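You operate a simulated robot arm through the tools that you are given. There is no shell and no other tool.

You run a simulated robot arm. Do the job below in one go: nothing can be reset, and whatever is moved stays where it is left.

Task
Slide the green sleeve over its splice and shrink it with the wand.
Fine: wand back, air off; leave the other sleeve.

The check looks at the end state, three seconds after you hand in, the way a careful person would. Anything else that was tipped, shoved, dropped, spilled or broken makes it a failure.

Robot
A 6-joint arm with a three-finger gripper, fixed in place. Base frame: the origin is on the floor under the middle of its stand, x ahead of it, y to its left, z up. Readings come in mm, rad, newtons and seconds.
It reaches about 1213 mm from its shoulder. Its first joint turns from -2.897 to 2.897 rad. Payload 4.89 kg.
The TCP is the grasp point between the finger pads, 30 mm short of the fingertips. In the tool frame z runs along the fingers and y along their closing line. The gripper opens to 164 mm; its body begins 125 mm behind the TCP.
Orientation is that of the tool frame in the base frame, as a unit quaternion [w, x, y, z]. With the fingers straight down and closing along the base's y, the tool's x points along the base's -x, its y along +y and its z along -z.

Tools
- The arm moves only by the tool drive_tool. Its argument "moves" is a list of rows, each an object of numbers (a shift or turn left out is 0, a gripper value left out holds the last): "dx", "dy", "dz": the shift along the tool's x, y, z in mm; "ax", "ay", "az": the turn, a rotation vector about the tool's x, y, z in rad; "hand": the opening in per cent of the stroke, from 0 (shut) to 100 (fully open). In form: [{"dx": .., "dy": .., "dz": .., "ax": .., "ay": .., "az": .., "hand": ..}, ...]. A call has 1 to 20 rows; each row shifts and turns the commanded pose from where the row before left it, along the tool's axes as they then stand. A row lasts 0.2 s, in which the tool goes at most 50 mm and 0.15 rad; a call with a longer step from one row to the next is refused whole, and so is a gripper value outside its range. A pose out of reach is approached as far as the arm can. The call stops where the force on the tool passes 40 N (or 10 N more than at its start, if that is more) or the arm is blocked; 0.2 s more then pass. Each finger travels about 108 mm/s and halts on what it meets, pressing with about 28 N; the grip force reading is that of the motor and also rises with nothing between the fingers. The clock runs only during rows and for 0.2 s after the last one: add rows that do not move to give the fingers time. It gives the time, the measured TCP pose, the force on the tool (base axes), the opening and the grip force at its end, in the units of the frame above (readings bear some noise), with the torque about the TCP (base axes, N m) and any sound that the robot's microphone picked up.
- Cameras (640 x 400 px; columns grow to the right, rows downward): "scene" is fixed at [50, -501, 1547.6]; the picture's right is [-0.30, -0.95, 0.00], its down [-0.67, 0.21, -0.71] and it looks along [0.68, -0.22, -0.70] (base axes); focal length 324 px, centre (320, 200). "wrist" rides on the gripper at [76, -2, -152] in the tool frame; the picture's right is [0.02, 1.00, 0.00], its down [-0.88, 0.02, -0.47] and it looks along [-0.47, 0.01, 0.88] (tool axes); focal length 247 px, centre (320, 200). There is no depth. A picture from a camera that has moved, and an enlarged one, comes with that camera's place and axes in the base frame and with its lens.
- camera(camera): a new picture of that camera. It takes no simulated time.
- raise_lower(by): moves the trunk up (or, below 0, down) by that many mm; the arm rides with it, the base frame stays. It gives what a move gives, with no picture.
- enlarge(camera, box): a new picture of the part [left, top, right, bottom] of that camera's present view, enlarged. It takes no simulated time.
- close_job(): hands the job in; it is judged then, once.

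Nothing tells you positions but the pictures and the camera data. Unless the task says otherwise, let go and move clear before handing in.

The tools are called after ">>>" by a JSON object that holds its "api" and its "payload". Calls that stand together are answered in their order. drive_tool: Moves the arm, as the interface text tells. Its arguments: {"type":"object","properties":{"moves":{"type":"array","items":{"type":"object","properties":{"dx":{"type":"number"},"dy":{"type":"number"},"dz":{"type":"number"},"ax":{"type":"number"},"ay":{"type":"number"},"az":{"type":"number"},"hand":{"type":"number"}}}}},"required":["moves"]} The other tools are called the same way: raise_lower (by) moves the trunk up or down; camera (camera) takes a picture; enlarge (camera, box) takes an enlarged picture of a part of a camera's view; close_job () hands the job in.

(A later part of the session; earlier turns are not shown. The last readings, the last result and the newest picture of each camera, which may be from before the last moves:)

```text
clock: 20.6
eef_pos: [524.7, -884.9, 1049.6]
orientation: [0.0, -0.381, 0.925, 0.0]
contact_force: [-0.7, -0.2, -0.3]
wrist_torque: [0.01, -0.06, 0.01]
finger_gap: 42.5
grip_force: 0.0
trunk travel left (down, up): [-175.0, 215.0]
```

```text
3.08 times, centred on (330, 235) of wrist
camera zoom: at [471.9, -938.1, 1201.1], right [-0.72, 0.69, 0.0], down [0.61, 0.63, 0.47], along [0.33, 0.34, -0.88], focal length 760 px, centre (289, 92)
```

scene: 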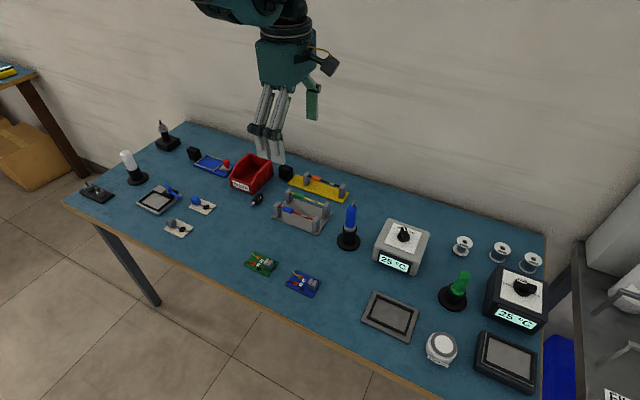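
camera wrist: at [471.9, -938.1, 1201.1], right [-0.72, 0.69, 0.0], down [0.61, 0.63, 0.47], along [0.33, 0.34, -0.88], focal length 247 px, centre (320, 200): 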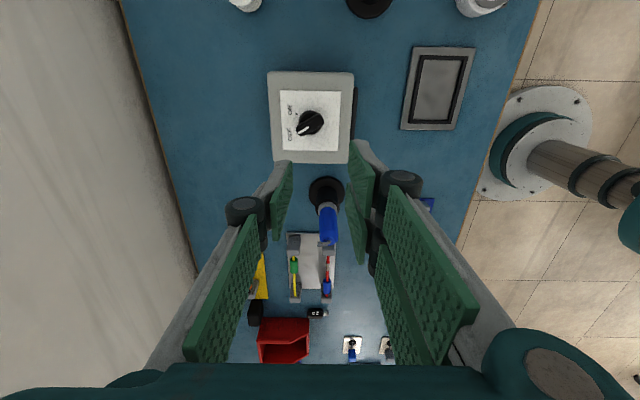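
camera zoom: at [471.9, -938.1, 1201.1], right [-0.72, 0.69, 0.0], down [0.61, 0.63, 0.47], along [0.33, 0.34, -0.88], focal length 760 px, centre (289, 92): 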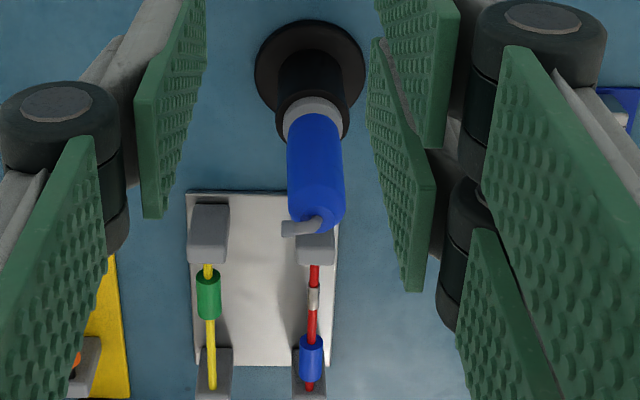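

The knob axis is at about u=260, v=1009.5, with its bar top at z≈860. The pointer sits at OFF, and ON is 60° clockwise seen from above. I'll centre over the knob, turn the tool 60° so the pads line up with the bar, and come lower for a check.

>>> {"api": "drive_tool", "payload": {"moves": [{"dx": 5.25, "dy": -12.8}, {"az": 0.1496}, {"az": 0.1496}, {"az": 0.1496}, {"az": 0.1496}, {"az": 0.1496}, {"az": 0.1496}, {"az": 0.1496}, {"dz": 40}, {"dz": 40}, {"dz": 30}, {}]}}

>>> {"api": "camera", "payload": {"camera": "wrist"}}

>>> {"api": "enlarge", "payload": {"camera": "scene", "box": [360, 150, 460, 280]}}

```text
clock: 23.2
eef_pos: [533.5, -897.0, 938.8]
orientation: [0.0, 0.133, 0.991, 0.0]
contact_force: [0.7, -0.2, 0.2]
wrist_torque: [0.07, 0.02, -0.03]
finger_gap: 42.9
grip_force: 0.1
trunk travel left (down, up): [-175.0, 215.0]
```

```text
taken
camera wrist: at [460.8, -877.6, 1089.7], right [0.24, 0.97, 0.0], down [0.86, -0.21, 0.47], along [0.46, -0.11, -0.88], focal length 247 px, centre (320, 200)
```

wrist: 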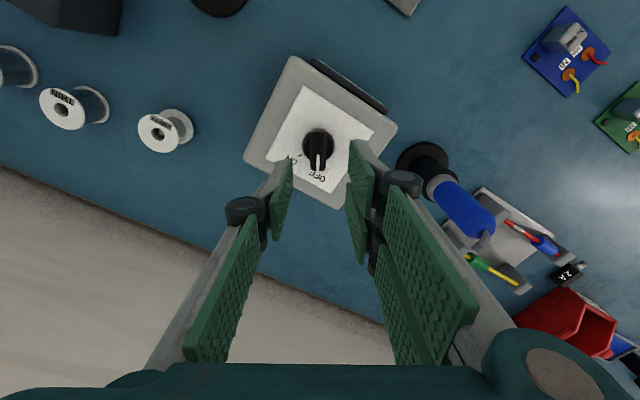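

```text
3.08 times, centred on (410, 215) of scene
camera zoom: at [50.0, -501.0, 1547.6], right [-0.3, -0.95, 0.0], down [-0.67, 0.21, -0.71], along [0.68, -0.22, -0.7], focal length 998 px, centre (43, 154)
```

zoom: 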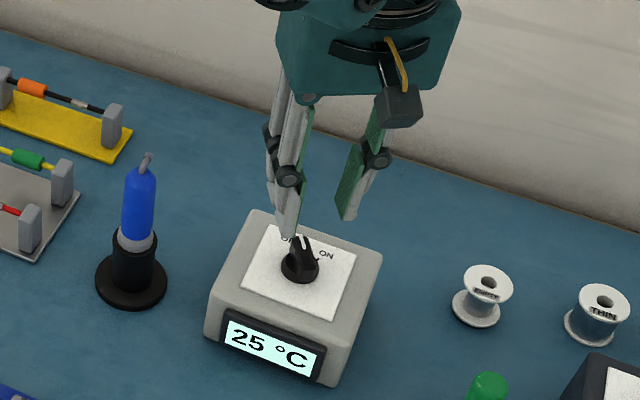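

>>> {"api": "enlarge", "payload": {"camera": "wrist", "box": [240, 100, 400, 200]}}

>>> {"api": "enlarge", "payload": {"camera": "scene", "box": [385, 195, 435, 255]}}

```text
4.00 times, centred on (320, 150) of wrist
camera zoom: at [460.8, -877.6, 1089.7], right [0.24, 0.97, 0.0], down [0.86, -0.21, 0.47], along [0.46, -0.11, -0.88], focal length 988 px, centre (320, 400)
```

zoom: 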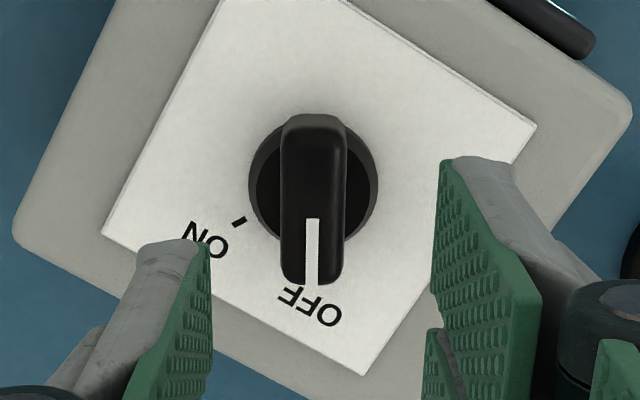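

```text
6.67 times, centred on (410, 225) of scene
camera zoom: at [50.0, -501.0, 1547.6], right [-0.3, -0.95, 0.0], down [-0.67, 0.21, -0.71], along [0.68, -0.22, -0.7], focal length 2163 px, centre (-280, 33)
```

zoom: 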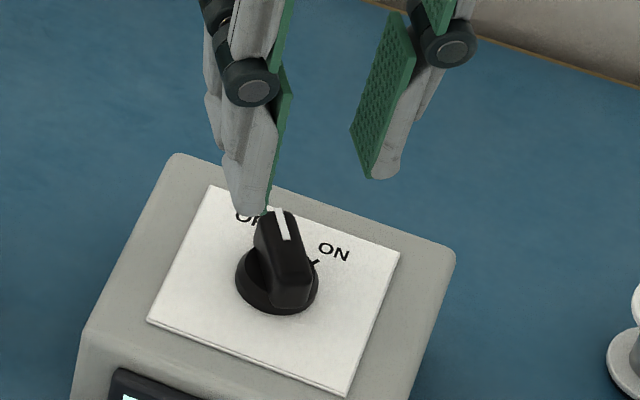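

The bar lines up with the pads. I need about +5.5 mm along tool x and −2.3 mm along tool y to centre on it. I'll make that shift and go down partway.

>>> {"api": "drive_tool", "payload": {"moves": [{"dx": 5.5, "dy": -2.3}, {"dz": 30}, {"dz": 20}, {}]}}

>>> {"api": "enlarge", "payload": {"camera": "wrist", "box": [240, 110, 400, 210]}}

>>> {"api": "enlarge", "payload": {"camera": "scene", "box": [385, 195, 435, 255]}}

```text
clock: 24.2
eef_pos: [526.5, -897.5, 886.7]
orientation: [0.0, 0.131, 0.991, 0.0]
contact_force: [0.6, 0.0, -0.3]
wrist_torque: [0.02, 0.02, -0.04]
finger_gap: 42.6
grip_force: 0.0
trunk travel left (down, up): [-175.0, 215.0]
```

```text
4.00 times, centred on (320, 160) of wrist
camera zoom: at [453.6, -877.7, 1039.6], right [0.24, 0.97, 0.0], down [0.86, -0.21, 0.47], along [0.46, -0.11, -0.88], focal length 988 px, centre (320, 360)
```

zoom: 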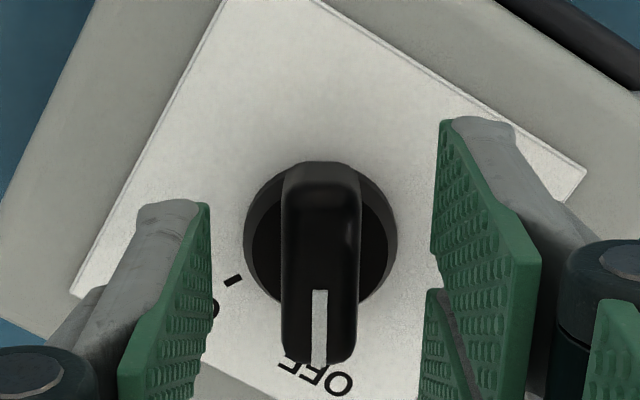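

```text
6.67 times, centred on (410, 225) of scene
camera zoom: at [50.0, -501.0, 1547.6], right [-0.3, -0.95, 0.0], down [-0.67, 0.21, -0.71], along [0.68, -0.22, -0.7], focal length 2163 px, centre (-280, 33)
```

zoom: 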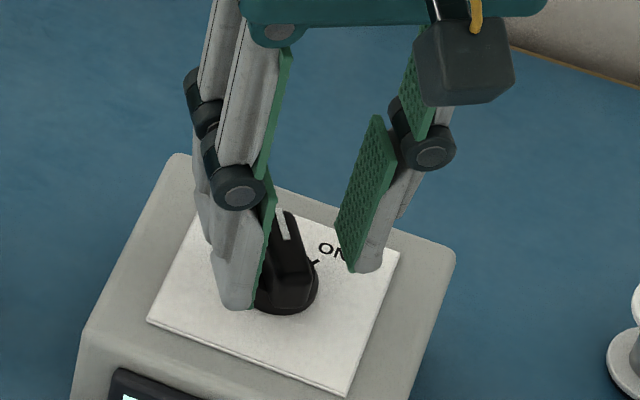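

The bar is centred between the pads. I'll lower 12 mm and close gently on it.

>>> {"api": "drive_tool", "payload": {"moves": [{"dz": 6}, {"dz": 6}, {}]}}

>>> {"api": "drive_tool", "payload": {"moves": [{"hand": 8}, {}, {}, {}]}}

>>> {"api": "enlarge", "payload": {"camera": "wrist", "box": [240, 110, 400, 210]}}

>>> {"api": "enlarge", "payload": {"camera": "scene", "box": [385, 195, 435, 255]}}

```text
clock: 25.0
eef_pos: [527.6, -898.4, 876.6]
orientation: [0.0, 0.131, 0.991, 0.001]
contact_force: [0.0, -0.6, 0.7]
wrist_torque: [-0.03, 0.02, 0.02]
finger_gap: 42.9
grip_force: 0.0
trunk travel left (down, up): [-175.0, 215.0]
```

```text
clock: 26.0
eef_pos: [526.6, -896.4, 876.2]
orientation: [0.0, 0.131, 0.991, -0.001]
contact_force: [1.4, 3.3, -2.1]
wrist_torque: [0.09, -0.02, 0.02]
finger_gap: 16.0
grip_force: 44.8
trunk travel left (down, up): [-175.0, 215.0]
```

```text
4.00 times, centred on (320, 160) of wrist
camera zoom: at [453.6, -877.5, 1027.7], right [0.24, 0.97, 0.0], down [0.86, -0.21, 0.47], along [0.46, -0.11, -0.88], focal length 988 px, centre (320, 360)
```

zoom: 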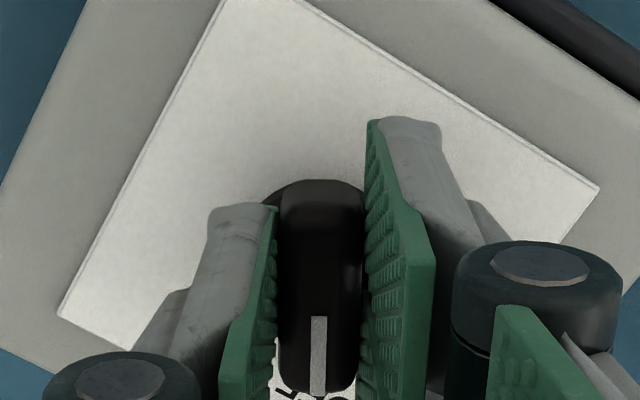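

```text
6.67 times, centred on (410, 225) of scene
camera zoom: at [50.0, -501.0, 1547.6], right [-0.3, -0.95, 0.0], down [-0.67, 0.21, -0.71], along [0.68, -0.22, -0.7], focal length 2163 px, centre (-280, 33)
```

zoom: 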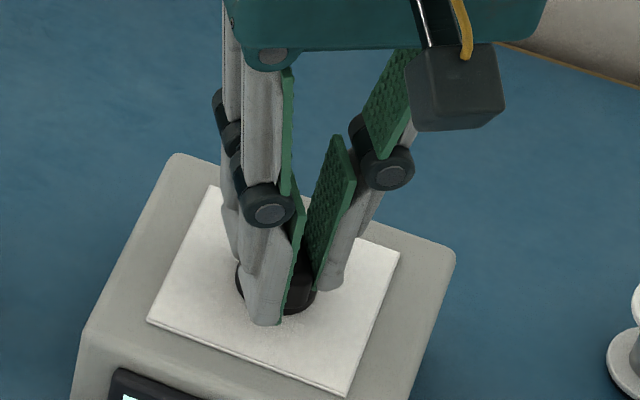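

The knob bar is firmly held. I'll turn it clockwise in stages towards ON.

>>> {"api": "drive_tool", "payload": {"moves": [{"az": 0.1}, {"az": 0.1}, {"az": 0.1}, {"az": 0.1}, {"az": 0.1}]}}

>>> {"api": "enlarge", "payload": {"camera": "wrist", "box": [240, 110, 400, 210]}}

```text
clock: 27.2
eef_pos: [529.6, -894.5, 876.4]
orientation: [0.001, 0.373, 0.928, -0.001]
contact_force: [6.7, 21.2, -2.2]
wrist_torque: [0.65, -0.09, 0.05]
finger_gap: 16.1
grip_force: 45.2
trunk travel left (down, up): [-175.0, 215.0]
```

```text
4.00 times, centred on (320, 160) of wrist
camera zoom: at [472.3, -842.8, 1027.8], right [0.68, 0.74, 0.0], down [0.65, -0.6, 0.47], along [0.35, -0.32, -0.88], focal length 988 px, centre (320, 360)
```

zoom: 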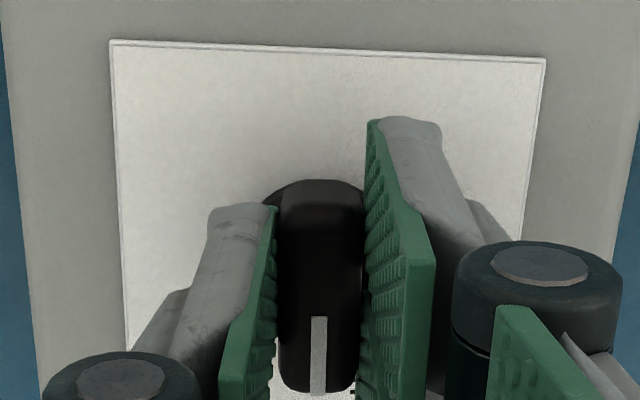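

>>> {"api": "drive_tool", "payload": {"moves": [{"dx": 0.4, "dy": 0.9}, {}]}}

>>> {"api": "drive_tool", "payload": {"moves": [{"az": 0.1}, {"az": 0.1}, {"az": 0.1}, {}]}}

```text
clock: 27.8
eef_pos: [528.0, -895.6, 875.4]
orientation: [0.0, 0.373, 0.928, -0.001]
contact_force: [11.6, 15.4, 0.2]
wrist_torque: [1.14, 0.37, 0.07]
finger_gap: 15.9
grip_force: 45.3
trunk travel left (down, up): [-175.0, 215.0]
```

```text
clock: 28.8
eef_pos: [529.1, -894.4, 875.8]
orientation: [0.001, 0.507, 0.862, -0.001]
contact_force: [30.8, -1.9, 13.1]
wrist_torque: [0.22, -0.7, 0.07]
finger_gap: 16.2
grip_force: 45.3
trunk travel left (down, up): [-175.0, 215.0]
```

>>> {"api": "drive_tool", "payload": {"moves": [{"dx": -0.7, "dy": 1.2, "dz": -0.4}, {}]}}

>>> {"api": "enlarge", "payload": {"camera": "wrist", "box": [240, 110, 400, 210]}}

>>> {"api": "enlarge", "payload": {"camera": "scene", "box": [370, 195, 440, 280]}}

```text
clock: 29.4
eef_pos: [529.2, -894.5, 875.2]
orientation: [0.0, 0.507, 0.862, 0.0]
contact_force: [22.7, 0.6, 7.2]
wrist_torque: [-1.02, -1.13, 0.07]
finger_gap: 16.0
grip_force: 44.8
trunk travel left (down, up): [-175.0, 215.0]
```

```text
4.00 times, centred on (320, 160) of wrist
camera zoom: at [491.0, -827.7, 1027.7], right [0.86, 0.5, 0.0], down [0.44, -0.76, 0.47], along [0.24, -0.41, -0.88], focal length 988 px, centre (320, 360)
```

zoom: 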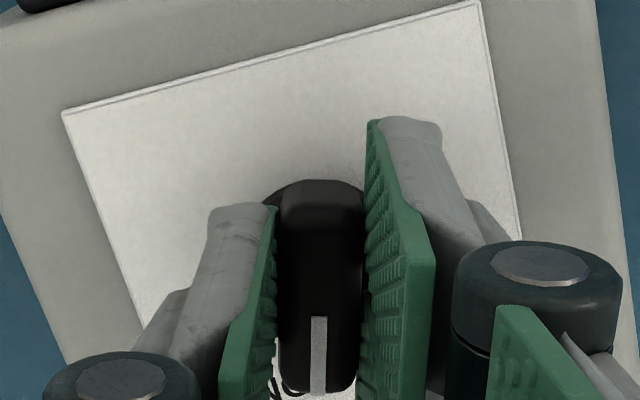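

```text
4.71 times, centred on (405, 238) of scene
camera zoom: at [50.0, -501.0, 1547.6], right [-0.3, -0.95, 0.0], down [-0.67, 0.21, -0.71], along [0.68, -0.22, -0.7], focal length 1527 px, centre (-80, 24)
```

zoom: 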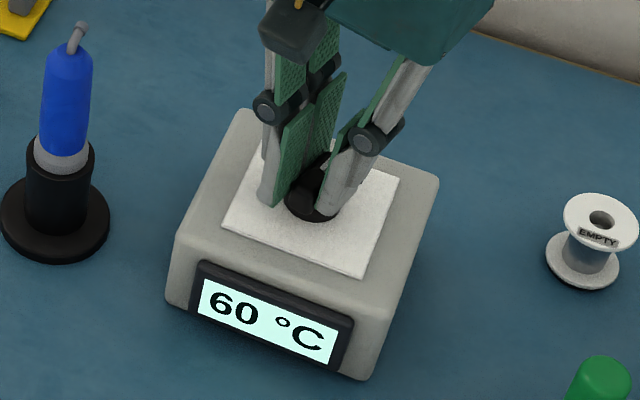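

The display reads 60 °C and is climbing, so the station is on. I'll finish the remaining turn to the ON mark.

>>> {"api": "drive_tool", "payload": {"moves": [{"az": 0.08}, {"az": 0.08}, {}]}}

>>> {"api": "enlarge", "payload": {"camera": "scene", "box": [370, 195, 440, 280]}}

```text
clock: 30.2
eef_pos: [529.3, -894.8, 876.3]
orientation: [0.001, 0.575, 0.818, 0.0]
contact_force: [20.5, 4.2, 5.2]
wrist_torque: [-0.45, -0.8, 0.07]
finger_gap: 15.7
grip_force: 44.7
trunk travel left (down, up): [-175.0, 215.0]
```

```text
4.71 times, centred on (405, 238) of scene
camera zoom: at [50.0, -501.0, 1547.6], right [-0.3, -0.95, 0.0], down [-0.67, 0.21, -0.71], along [0.68, -0.22, -0.7], focal length 1527 px, centre (-80, 24)
```

zoom: 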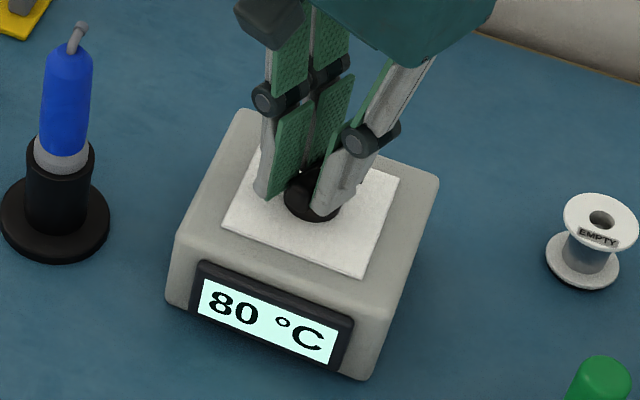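

>>> {"api": "drive_tool", "payload": {"moves": [{"az": 0.08}, {}, {"hand": 26}, {}, {}, {"dz": -30}, {"dz": -40}, {"dz": -40}]}}

>>> {"api": "enlarge", "payload": {"camera": "wrist", "box": [240, 80, 400, 180]}}

>>> {"api": "enlarge", "payload": {"camera": "scene", "box": [330, 180, 440, 280]}}

```text
clock: 32.0
eef_pos: [529.9, -893.2, 986.8]
orientation: [0.0, 0.606, 0.795, 0.0]
contact_force: [-0.1, -0.5, -0.8]
wrist_torque: [0.12, 0.08, -0.03]
finger_gap: 42.7
grip_force: 0.0
trunk travel left (down, up): [-175.0, 215.0]
```

```text
4.00 times, centred on (320, 130) of wrist
camera zoom: at [508.6, -819.2, 1138.7], right [0.96, 0.28, 0.0], down [0.25, -0.84, 0.47], along [0.13, -0.45, -0.88], focal length 988 px, centre (320, 480)
```

zoom: 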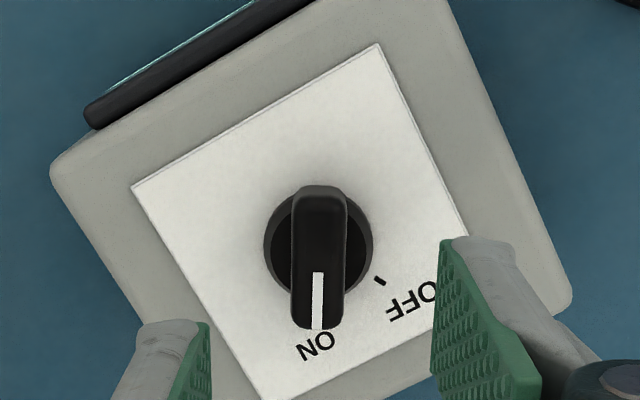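

```text
4.00 times, centred on (385, 230) of scene
camera zoom: at [50.0, -501.0, 1547.6], right [-0.3, -0.95, 0.0], down [-0.67, 0.21, -0.71], along [0.68, -0.22, -0.7], focal length 1298 px, centre (60, 80)
```

zoom: 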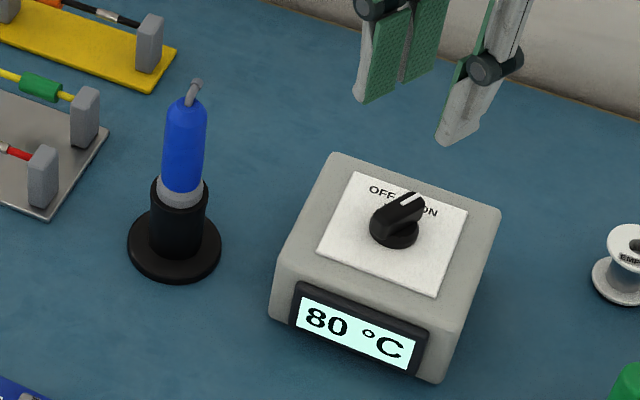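

The knob is at ON and the display shows it warming. Next is the wand at u≈112, v≈981 with its nozzle pointing +v at z≈918. I'll move to the clear space in front of it and pitch the tool to about 20° below horizontal, pointing at the wand.

>>> {"api": "drive_tool", "payload": {"moves": [{"az": -0.1292}, {"az": -0.1292}, {"az": -0.1292}, {"az": -0.129}, {"dx": 30, "dy": 30}, {"dx": 30, "dy": 30}, {"dx": 30, "dy": 30}, {"dx": 30, "dy": 30}, {"dx": 26, "dy": 25}, {}]}}

>>> {"api": "enlarge", "payload": {"camera": "scene", "box": [220, 100, 440, 290]}}

>>> {"api": "camera", "payload": {"camera": "wrist"}}

```text
clock: 34.2
eef_pos: [526.9, -687.5, 986.2]
orientation: [0.0, 0.383, 0.924, 0.0]
contact_force: [-0.8, 0.5, 1.2]
wrist_torque: [-0.03, -0.06, 0.03]
finger_gap: 42.6
grip_force: 0.0
trunk travel left (down, up): [-175.0, 215.0]
```

```text
2.11 times, centred on (330, 195) of scene
camera zoom: at [50.0, -501.0, 1547.6], right [-0.3, -0.95, 0.0], down [-0.67, 0.21, -0.71], along [0.68, -0.22, -0.7], focal length 683 px, centre (299, 210)
```

zoom: 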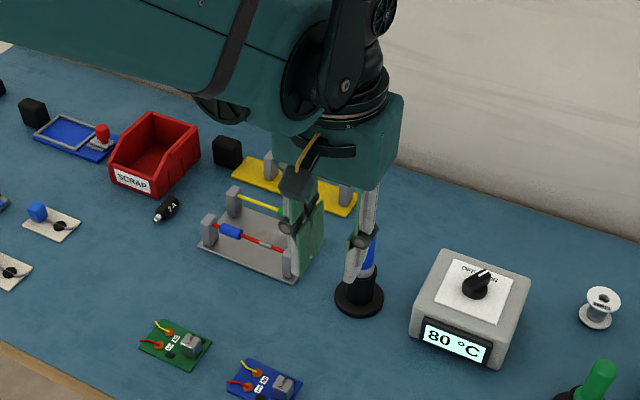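

```text
taken
camera wrist: at [472.5, -633.4, 1138.4], right [0.69, 0.72, 0.0], down [0.63, -0.61, 0.47], along [0.34, -0.33, -0.88], focal length 247 px, centre (320, 200)
```

wrist: 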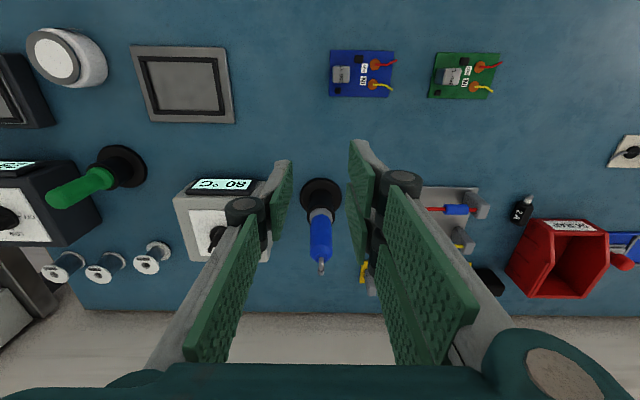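

The display has settled at 80 °C. Before going on I want to confirm this station feeds the blue wand, so I'll look closer at the wand, the trays and the small devices on the left.

>>> {"api": "enlarge", "payload": {"camera": "wrist", "box": [120, 30, 250, 140]}}

>>> {"api": "enlarge", "payload": {"camera": "wrist", "box": [290, 170, 350, 280]}}

>>> {"api": "enlarge", "payload": {"camera": "scene", "box": [60, 130, 220, 250]}}

>>> {"api": "enlarge", "payload": {"camera": "scene", "box": [420, 230, 560, 400]}}

>>> {"api": "enlarge", "payload": {"camera": "scene", "box": [340, 210, 440, 350]}}

```text
3.64 times, centred on (185, 85) of wrist
camera zoom: at [472.5, -633.4, 1138.4], right [0.69, 0.72, 0.0], down [0.63, -0.61, 0.47], along [0.34, -0.33, -0.88], focal length 898 px, centre (811, 618)
```

zoom: 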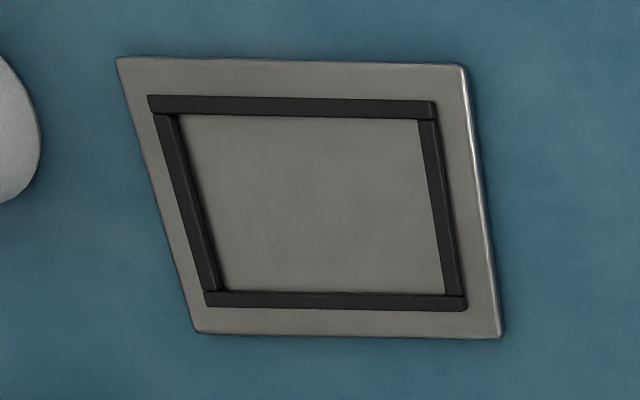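

```text
3.64 times, centred on (320, 225) of wrist
camera zoom: at [472.5, -633.4, 1138.4], right [0.69, 0.72, 0.0], down [0.63, -0.61, 0.47], along [0.34, -0.33, -0.88], focal length 898 px, centre (320, 109)
```

zoom: 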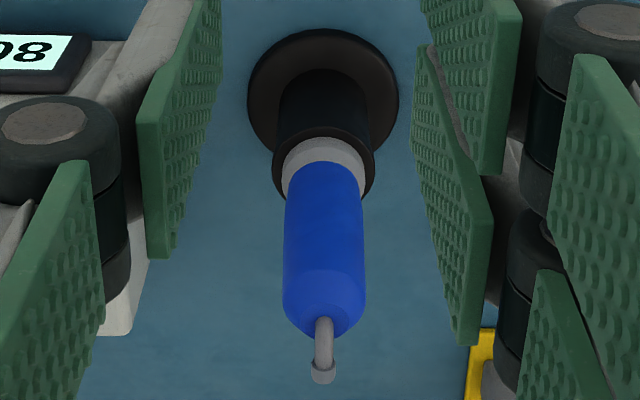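

```text
3.33 times, centred on (140, 190) of scene
camera zoom: at [50.0, -501.0, 1547.6], right [-0.3, -0.95, 0.0], down [-0.67, 0.21, -0.71], along [0.68, -0.22, -0.7], focal length 1081 px, centre (920, 233)
```

zoom: 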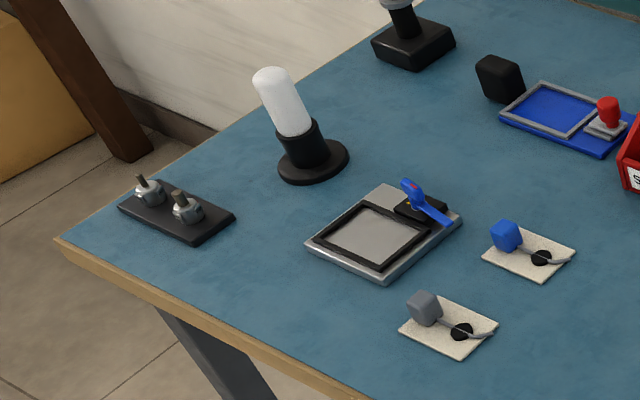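

```text
2.35 times, centred on (490, 315) of scene
camera zoom: at [50.0, -501.0, 1547.6], right [-0.3, -0.95, 0.0], down [-0.67, 0.21, -0.71], along [0.68, -0.22, -0.7], focal length 763 px, centre (-80, -71)
```

zoom: 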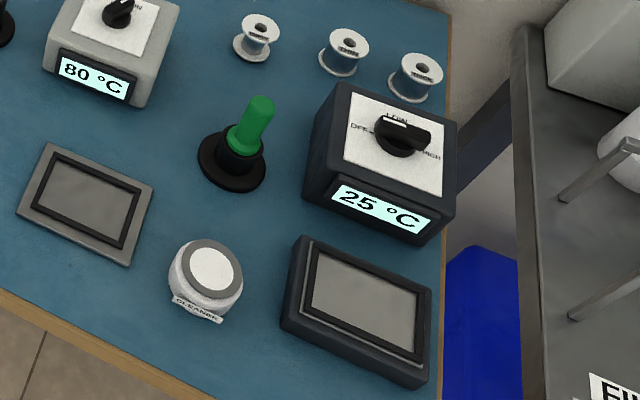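

```text
2.86 times, centred on (390, 280) of scene
camera zoom: at [50.0, -501.0, 1547.6], right [-0.3, -0.95, 0.0], down [-0.67, 0.21, -0.71], along [0.68, -0.22, -0.7], focal length 927 px, centre (120, -29)
```

zoom: 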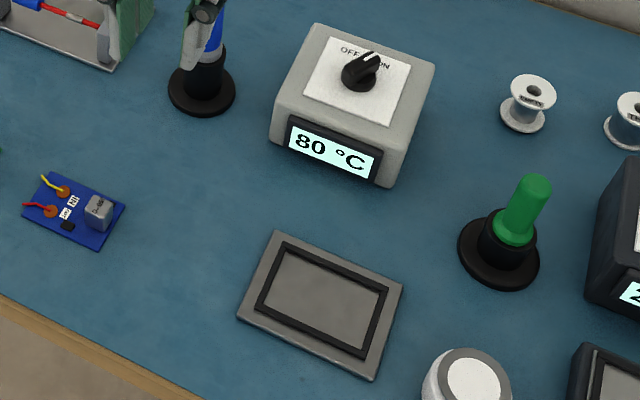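

Everything is consistent: the blue wand belongs to the grey station, and the other items are unrelated. I'll pitch the tool up to about 20° below horizontal, in front of the wand.

>>> {"api": "drive_tool", "payload": {"moves": [{"ay": -0.1357}, {"ay": -0.1357}, {"ay": -0.1357}, {"ay": -0.1357}, {"ay": -0.1357}, {"ay": -0.1357}, {"ay": -0.1357}, {"ay": -0.1357}, {"ay": -0.1361}, {}]}}

>>> {"api": "camera", "payload": {"camera": "wrist"}}

>>> {"api": "camera", "payload": {"camera": "scene"}}

```text
clock: 36.4
eef_pos: [528.0, -688.7, 986.3]
orientation: [0.53, 0.315, 0.756, -0.221]
contact_force: [0.5, -0.8, -0.2]
wrist_torque: [-0.05, 0.01, 0.02]
finger_gap: 42.5
grip_force: 0.0
trunk travel left (down, up): [-175.0, 215.0]
```

```text
taken
camera wrist: at [408.0, -569.2, 965.9], right [0.7, 0.71, -0.02], down [-0.09, 0.12, 0.99], along [0.71, -0.69, 0.14], focal length 247 px, centre (320, 200)
```

wrist: 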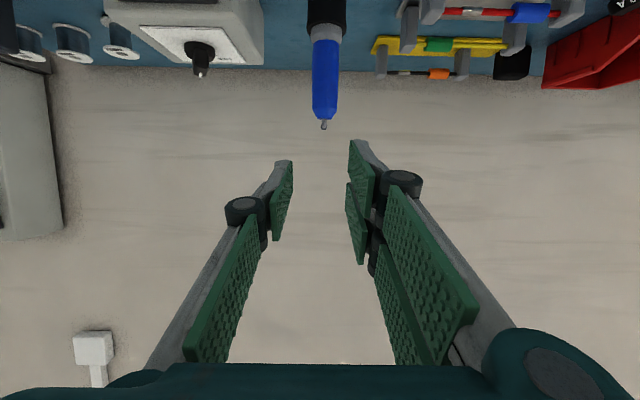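

```text
taken
```

scene: 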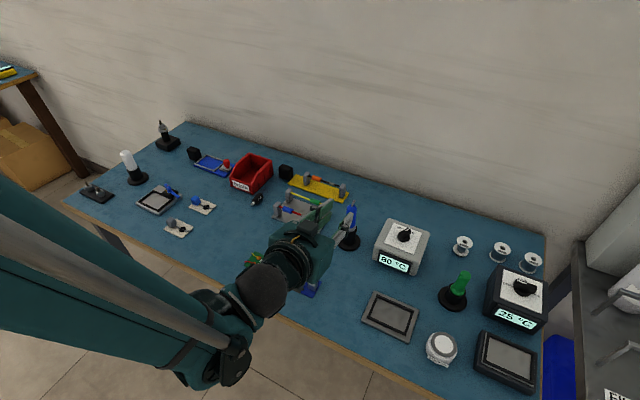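

>>> {"api": "enlarge", "payload": {"camera": "wrist", "box": [270, 0, 380, 140]}}

>>> {"api": "enlarge", "payload": {"camera": "scene", "box": [230, 180, 380, 320]}}

```text
2.86 times, centred on (325, 70) of wrist
camera zoom: at [408.0, -569.2, 965.9], right [0.7, 0.71, -0.02], down [-0.09, 0.12, 0.99], along [0.71, -0.69, 0.14], focal length 706 px, centre (306, 571)
```

zoom: 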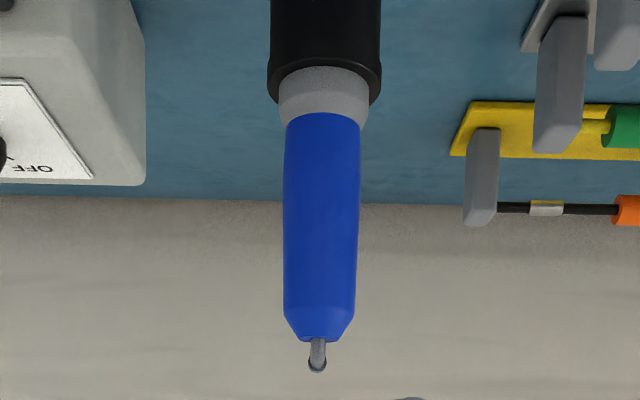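

```text
2.86 times, centred on (305, 250) of scene
camera zoom: at [50.0, -501.0, 1547.6], right [-0.3, -0.95, 0.0], down [-0.67, 0.21, -0.71], along [0.68, -0.22, -0.7], focal length 927 px, centre (363, 57)
```

zoom: 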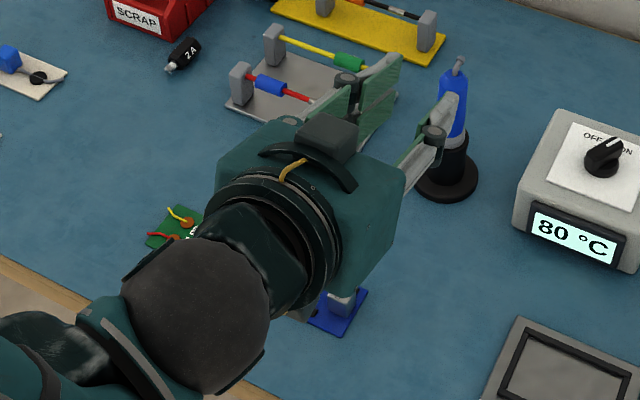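

The wand axis is at about u=109, v=981.5, with the blue body from z≈836 to 905. I'll open wider, go down to the grasp height in front of it, and check.

>>> {"api": "drive_tool", "payload": {"moves": [{"hand": 43}, {"dx": 23.2, "dy": 1.1, "dz": 13.75}, {"dx": 23.2, "dy": 1.1, "dz": 13.75}, {"dx": 23.2, "dy": 1.1, "dz": 13.75}, {"dx": 23.2, "dy": 1.2, "dz": 13.75}, {}]}}

>>> {"api": "camera", "payload": {"camera": "wrist"}}

>>> {"api": "enlarge", "payload": {"camera": "scene", "box": [230, 180, 390, 320]}}

```text
clock: 37.8
eef_pos: [567.2, -733.4, 922.4]
orientation: [0.529, 0.315, 0.757, -0.22]
contact_force: [0.2, 1.3, -0.7]
wrist_torque: [-0.01, 0.0, 0.03]
finger_gap: 70.5
grip_force: 0.1
out of reach, approached as far as the arm can: row 2, 3, 4, 5
trunk travel left (down, up): [-175.0, 215.0]
```

```text
taken
camera wrist: at [446.8, -613.2, 902.9], right [0.7, 0.71, -0.02], down [-0.09, 0.11, 0.99], along [0.71, -0.69, 0.14], focal length 247 px, centre (320, 200)
```

wrist: 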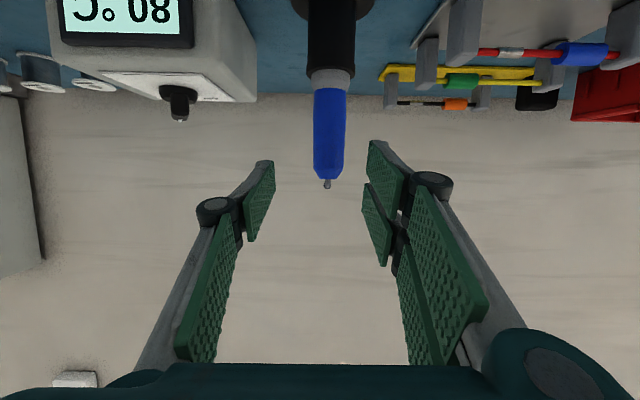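

```text
2.86 times, centred on (310, 250) of scene
camera zoom: at [50.0, -501.0, 1547.6], right [-0.3, -0.95, 0.0], down [-0.67, 0.21, -0.71], along [0.68, -0.22, -0.7], focal length 927 px, centre (349, 57)
```

zoom: 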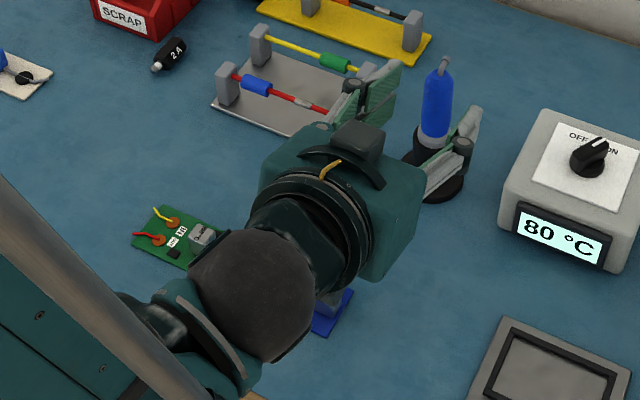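

The arm hit a reach limit at this pitch and height. I'll back off, lower the trunk so the arm can work lower, and retry.

>>> {"api": "drive_tool", "payload": {"moves": [{"dz": -20, "dx": -15}, {"dz": -20, "dx": -15}, {"dx": -15}, {}]}}

```text
clock: 38.8
eef_pos: [550.5, -716.4, 978.4]
orientation: [0.53, 0.315, 0.755, -0.221]
contact_force: [-0.4, 0.6, 0.6]
wrist_torque: [0.01, 0.01, 0.0]
finger_gap: 70.3
grip_force: 0.0
trunk travel left (down, up): [-175.0, 215.0]
```

>>> {"api": "raise_lower", "payload": {"by": -50}}

>>> {"api": "camera", "payload": {"camera": "scene"}}

```text
clock: 39.7
eef_pos: [550.5, -717.3, 928.4]
orientation: [0.53, 0.314, 0.756, -0.22]
contact_force: [-0.7, -0.4, 0.2]
wrist_torque: [-0.01, -0.03, -0.02]
finger_gap: 70.5
grip_force: 0.0
trunk travel left (down, up): [-125.0, 265.0]
```

```text
taken
```

scene: 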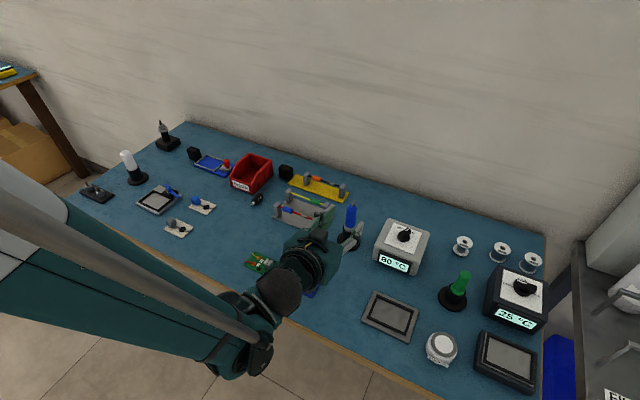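

>>> {"api": "raise_lower", "payload": {"by": -48}}

>>> {"api": "enlarge", "payload": {"camera": "scene", "box": [200, 160, 400, 400]}}

>>> {"api": "camera", "payload": {"camera": "wrist"}}

```text
clock: 40.6
eef_pos: [551.4, -716.6, 879.4]
orientation: [0.53, 0.314, 0.757, -0.22]
contact_force: [0.4, 0.4, -0.4]
wrist_torque: [0.03, 0.0, 0.01]
finger_gap: 70.6
grip_force: 0.0
trunk travel left (down, up): [-77.0, 313.0]
```

```text
1.67 times, centred on (300, 280) of scene
camera zoom: at [50.0, -501.0, 1547.6], right [-0.3, -0.95, 0.0], down [-0.67, 0.21, -0.71], along [0.68, -0.22, -0.7], focal length 541 px, centre (353, 67)
```

zoom: 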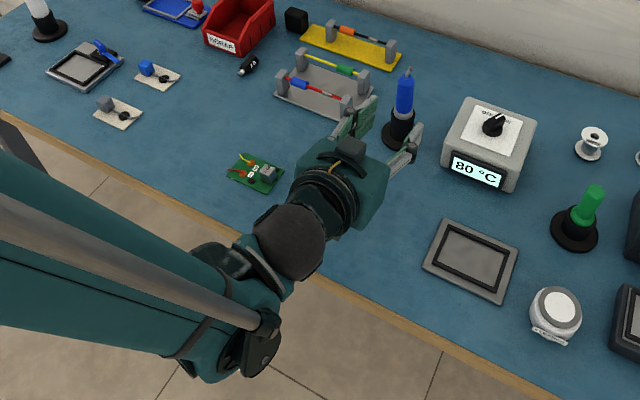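

```text
taken
camera wrist: at [430.8, -597.5, 859.8], right [0.7, 0.71, -0.02], down [-0.09, 0.12, 0.99], along [0.71, -0.69, 0.14], focal length 247 px, centre (320, 200)
```

wrist: 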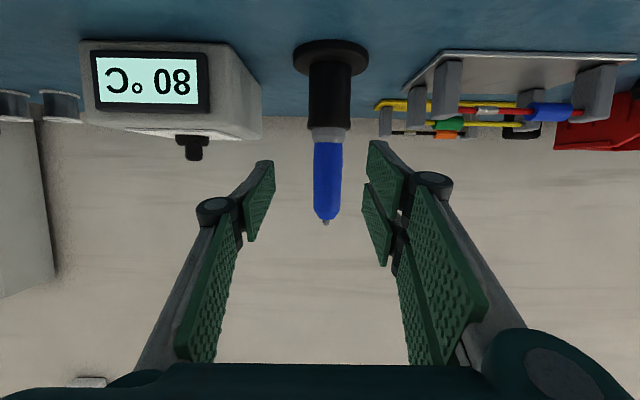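

>>> {"api": "drive_tool", "payload": {"moves": [{"dy": 8.1}, {"dx": -4.88, "dz": 13.1}, {"dx": -4.88, "dz": 13.1}, {"dx": -4.88, "dz": 13.1}, {}]}}

>>> {"api": "camera", "payload": {"camera": "wrist"}}

>>> {"api": "enlarge", "payload": {"camera": "scene", "box": [300, 170, 400, 260]}}

```text
clock: 41.8
eef_pos: [586.4, -741.2, 881.8]
orientation: [0.53, 0.315, 0.756, -0.221]
contact_force: [0.0, 0.8, -0.6]
wrist_torque: [0.01, 0.0, 0.01]
finger_gap: 70.4
grip_force: 0.1
trunk travel left (down, up): [-77.0, 313.0]
```

```text
taken
camera wrist: at [466.4, -621.3, 861.2], right [0.7, 0.71, -0.02], down [-0.09, 0.12, 0.99], along [0.71, -0.69, 0.14], focal length 247 px, centre (320, 200)
```

wrist: 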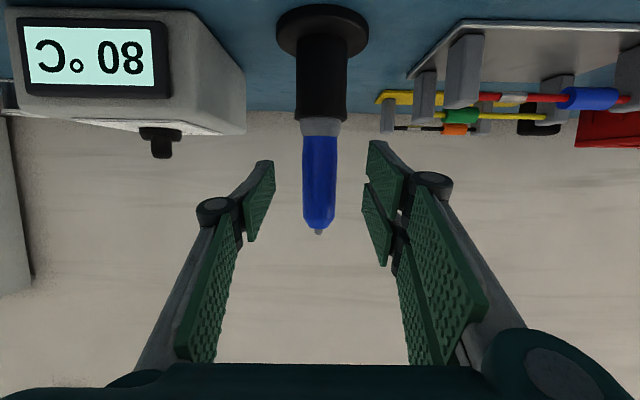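

```text
4.44 times, centred on (350, 215) of scene
camera zoom: at [50.0, -501.0, 1547.6], right [-0.3, -0.95, 0.0], down [-0.67, 0.21, -0.71], along [0.68, -0.22, -0.7], focal length 1442 px, centre (187, 133)
```

zoom: 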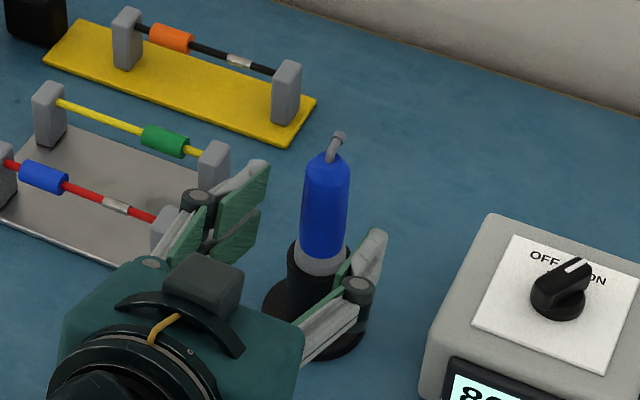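

>>> {"api": "drive_tool", "payload": {"moves": [{"dx": -4.7, "dz": 13}, {"dx": -4.7, "dz": 13}, {}]}}

>>> {"api": "enlarge", "payload": {"camera": "wrist", "box": [190, 80, 450, 280]}}

>>> {"api": "enlarge", "payload": {"camera": "scene", "box": [300, 170, 400, 260]}}

```text
clock: 42.6
eef_pos: [606.0, -760.7, 882.0]
orientation: [0.529, 0.315, 0.757, -0.22]
contact_force: [-0.8, 0.6, 0.3]
wrist_torque: [-0.01, -0.02, -0.01]
finger_gap: 70.4
grip_force: 0.1
trunk travel left (down, up): [-77.0, 313.0]
```

```text
2.00 times, centred on (320, 180) of wrist
camera zoom: at [485.7, -640.8, 860.6], right [0.7, 0.71, -0.02], down [-0.09, 0.12, 0.99], along [0.71, -0.69, 0.14], focal length 494 px, centre (320, 240)
```

zoom: 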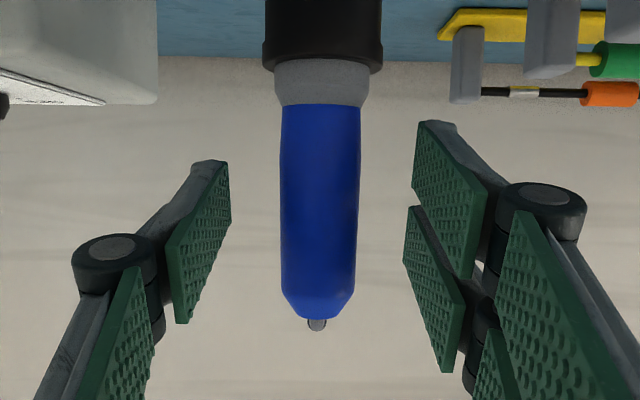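

```text
4.44 times, centred on (350, 215) of scene
camera zoom: at [50.0, -501.0, 1547.6], right [-0.3, -0.95, 0.0], down [-0.67, 0.21, -0.71], along [0.68, -0.22, -0.7], focal length 1442 px, centre (187, 133)
```

zoom: 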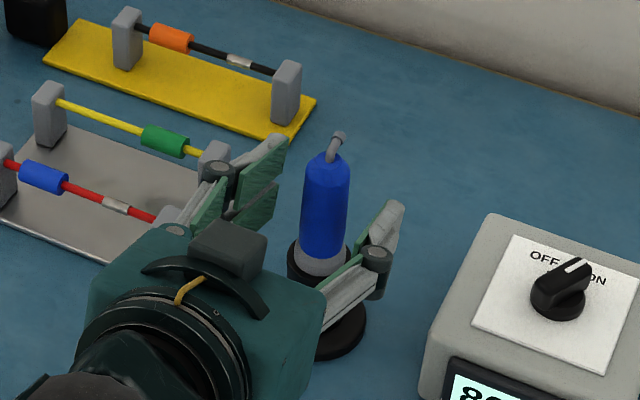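

The wand body sits centred between the pads, well above the collar. Closing the gripper on it.

>>> {"api": "drive_tool", "payload": {"moves": [{"hand": 12}, {}, {}, {}]}}

>>> {"api": "enlarge", "payload": {"camera": "wrist", "box": [190, 80, 450, 280]}}

>>> {"api": "enlarge", "payload": {"camera": "scene", "box": [300, 170, 400, 260]}}

```text
clock: 43.6
eef_pos: [606.4, -760.6, 880.7]
orientation: [0.529, 0.314, 0.757, -0.22]
contact_force: [0.1, -0.1, 1.6]
wrist_torque: [-0.01, -0.07, 0.0]
finger_gap: 28.3
grip_force: 27.7
trunk travel left (down, up): [-77.0, 313.0]
```

```text
2.00 times, centred on (320, 180) of wrist
camera zoom: at [485.7, -640.7, 860.7], right [0.7, 0.71, -0.02], down [-0.09, 0.12, 0.99], along [0.71, -0.69, 0.14], focal length 494 px, centre (320, 240)
```

zoom: 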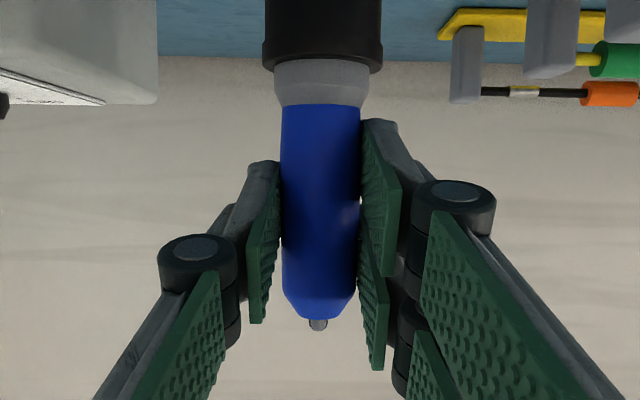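

```text
4.44 times, centred on (350, 215) of scene
camera zoom: at [50.0, -501.0, 1547.6], right [-0.3, -0.95, 0.0], down [-0.67, 0.21, -0.71], along [0.68, -0.22, -0.7], focal length 1442 px, centre (187, 133)
```

zoom: 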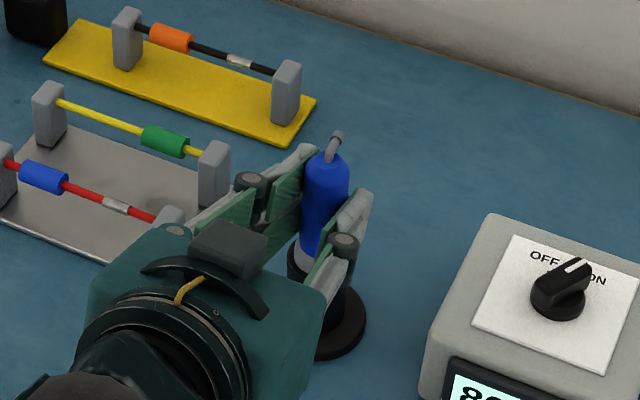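

The wand is gripped (gap 28.3 mm) with little side load. I'll lift it straight up with the trunk, which moves purely vertically.

>>> {"api": "drive_tool", "payload": {"moves": [{"hand": 6}, {}]}}

>>> {"api": "raise_lower", "payload": {"by": 25}}

>>> {"api": "enlarge", "payload": {"camera": "scene", "box": [300, 170, 400, 260]}}

>>> {"api": "enlarge", "payload": {"camera": "wrist", "box": [190, 0, 450, 200]}}

```text
clock: 44.2
eef_pos: [605.1, -760.2, 881.4]
orientation: [0.53, 0.313, 0.757, -0.22]
contact_force: [0.1, -0.3, 2.4]
wrist_torque: [0.02, -0.09, -0.02]
finger_gap: 28.5
grip_force: 28.5
trunk travel left (down, up): [-77.0, 313.0]
```

```text
clock: 44.9
eef_pos: [606.4, -761.1, 905.4]
orientation: [0.53, 0.314, 0.756, -0.22]
contact_force: [-0.3, -0.2, -1.4]
wrist_torque: [0.0, -0.02, 0.0]
finger_gap: 28.6
grip_force: 28.0
trunk travel left (down, up): [-102.0, 288.0]
```

```text
4.44 times, centred on (350, 215) of scene
camera zoom: at [50.0, -501.0, 1547.6], right [-0.3, -0.95, 0.0], down [-0.67, 0.21, -0.71], along [0.68, -0.22, -0.7], focal length 1442 px, centre (187, 133)
```

zoom: 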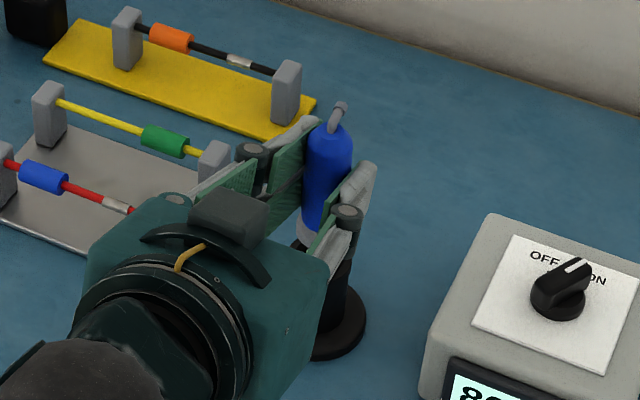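

```text
2.00 times, centred on (320, 100) of wrist
camera zoom: at [485.7, -640.8, 885.5], right [0.7, 0.71, -0.02], down [-0.09, 0.12, 0.99], along [0.71, -0.69, 0.14], focal length 494 px, centre (320, 400)
```

zoom: 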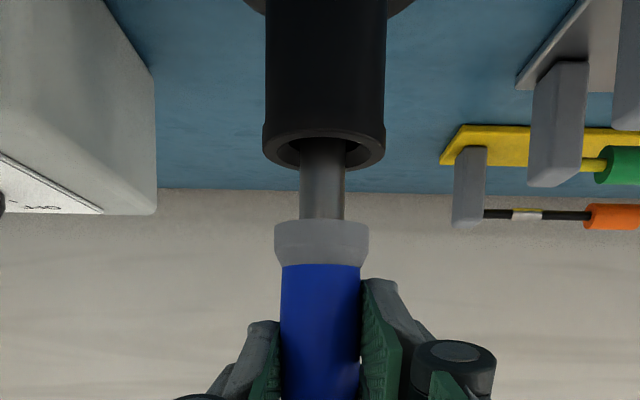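

The wand is coming up cleanly, and there is a thinner metal shaft below the collar. I'll raise further and look at both ends to identify the hot end.

>>> {"api": "raise_lower", "payload": {"by": 60}}

>>> {"api": "enlarge", "payload": {"camera": "wrist", "box": [190, 0, 450, 200]}}

>>> {"api": "enlarge", "payload": {"camera": "scene", "box": [300, 150, 400, 250]}}

>>> {"api": "camera", "payload": {"camera": "scene"}}

```text
clock: 45.9
eef_pos: [605.7, -760.4, 966.1]
orientation: [0.53, 0.314, 0.756, -0.22]
contact_force: [0.2, 0.3, -1.4]
wrist_torque: [-0.01, 0.0, 0.0]
finger_gap: 28.4
grip_force: 28.0
trunk travel left (down, up): [-162.0, 228.0]
```

```text
2.00 times, centred on (320, 100) of wrist
camera zoom: at [485.7, -640.8, 945.4], right [0.7, 0.71, -0.02], down [-0.09, 0.12, 0.99], along [0.71, -0.69, 0.14], focal length 494 px, centre (320, 400)
```

zoom: 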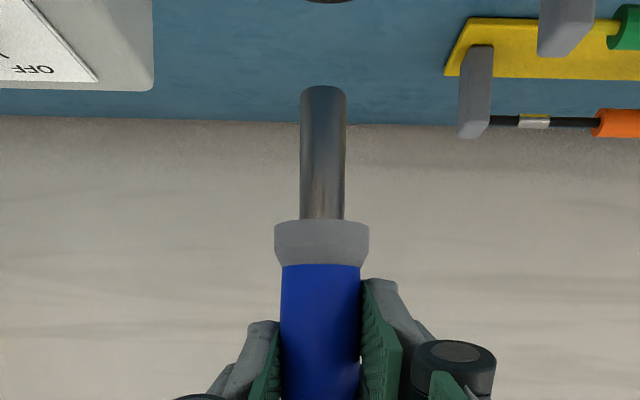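

```text
4.00 times, centred on (350, 200) of scene
camera zoom: at [50.0, -501.0, 1547.6], right [-0.3, -0.95, 0.0], down [-0.67, 0.21, -0.71], along [0.68, -0.22, -0.7], focal length 1298 px, centre (200, 200)
```

zoom: 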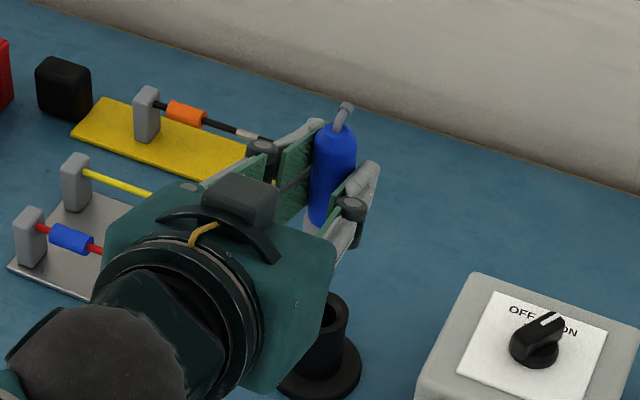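

```text
taken
```

scene: 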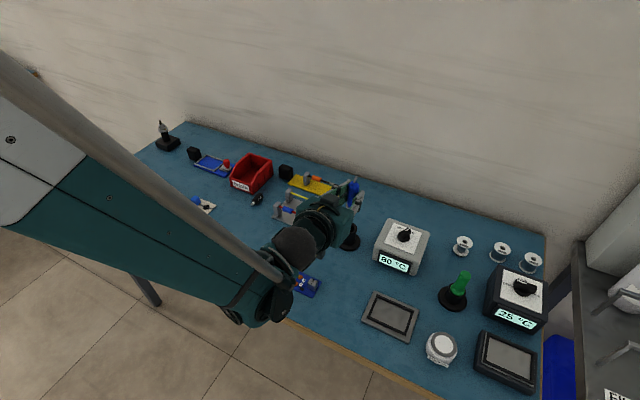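

>>> {"api": "enlarge", "payload": {"camera": "scene", "box": [340, 170, 364, 190]}}

>>> {"api": "enlarge", "payload": {"camera": "wrist", "box": [290, 30, 350, 120]}}

>>> {"api": "enlarge", "payload": {"camera": "wrist", "box": [280, 120, 360, 280]}}

>>> {"api": "enlarge", "payload": {"camera": "scene", "box": [375, 215, 435, 280]}}

```text
16.00 times, centred on (352, 180) of scene
camera zoom: at [50.0, -501.0, 1547.6], right [-0.3, -0.95, 0.0], down [-0.67, 0.21, -0.71], along [0.68, -0.22, -0.7], focal length 5191 px, centre (-192, 520)
```

zoom: 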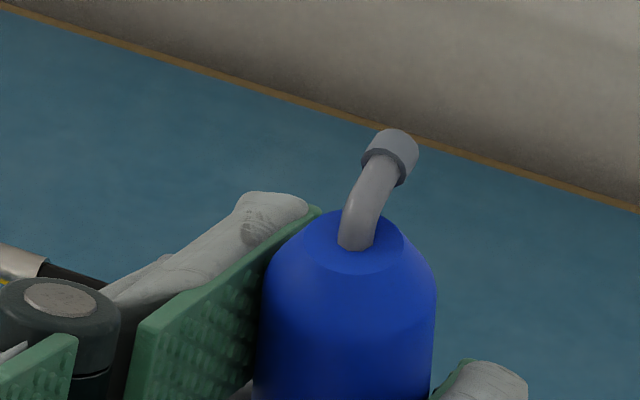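

```text
4.44 times, centred on (320, 75) of wrist
camera zoom: at [485.7, -640.8, 945.4], right [0.7, 0.71, -0.02], down [-0.09, 0.12, 0.99], along [0.71, -0.69, 0.14], focal length 1098 px, centre (320, 756)
```

zoom: 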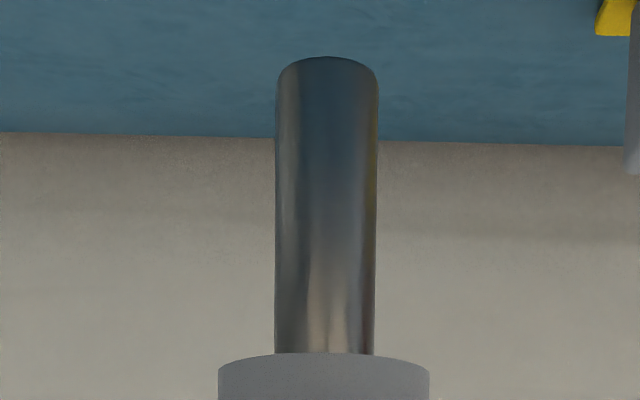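

```text
2.50 times, centred on (320, 200) of wrist
camera zoom: at [485.7, -640.8, 945.4], right [0.7, 0.71, -0.02], down [-0.09, 0.12, 0.99], along [0.71, -0.69, 0.14], focal length 617 px, centre (320, 200)
```

zoom: 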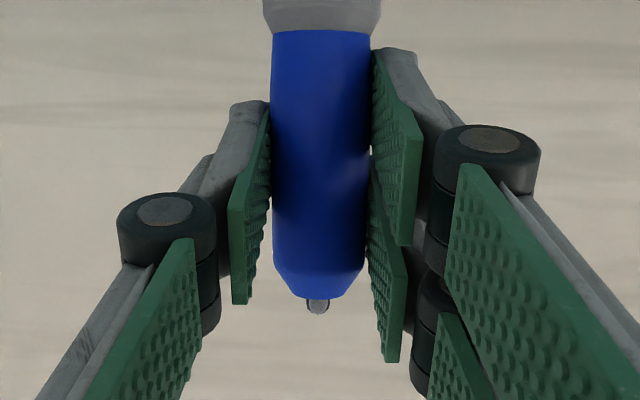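

```text
6.15 times, centred on (405, 248) of scene
camera zoom: at [50.0, -501.0, 1547.6], right [-0.3, -0.95, 0.0], down [-0.67, 0.21, -0.71], along [0.68, -0.22, -0.7], focal length 1996 px, centre (-203, -92)
```

zoom: 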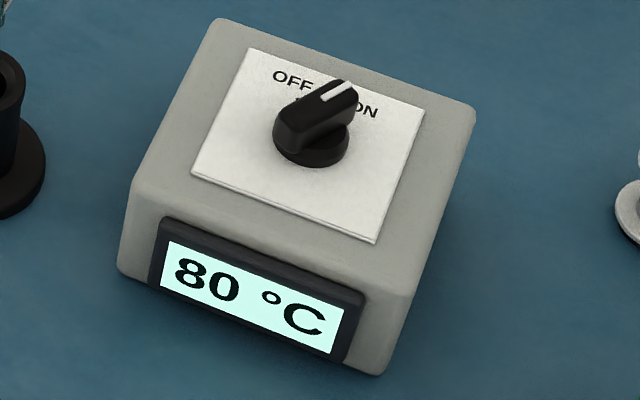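

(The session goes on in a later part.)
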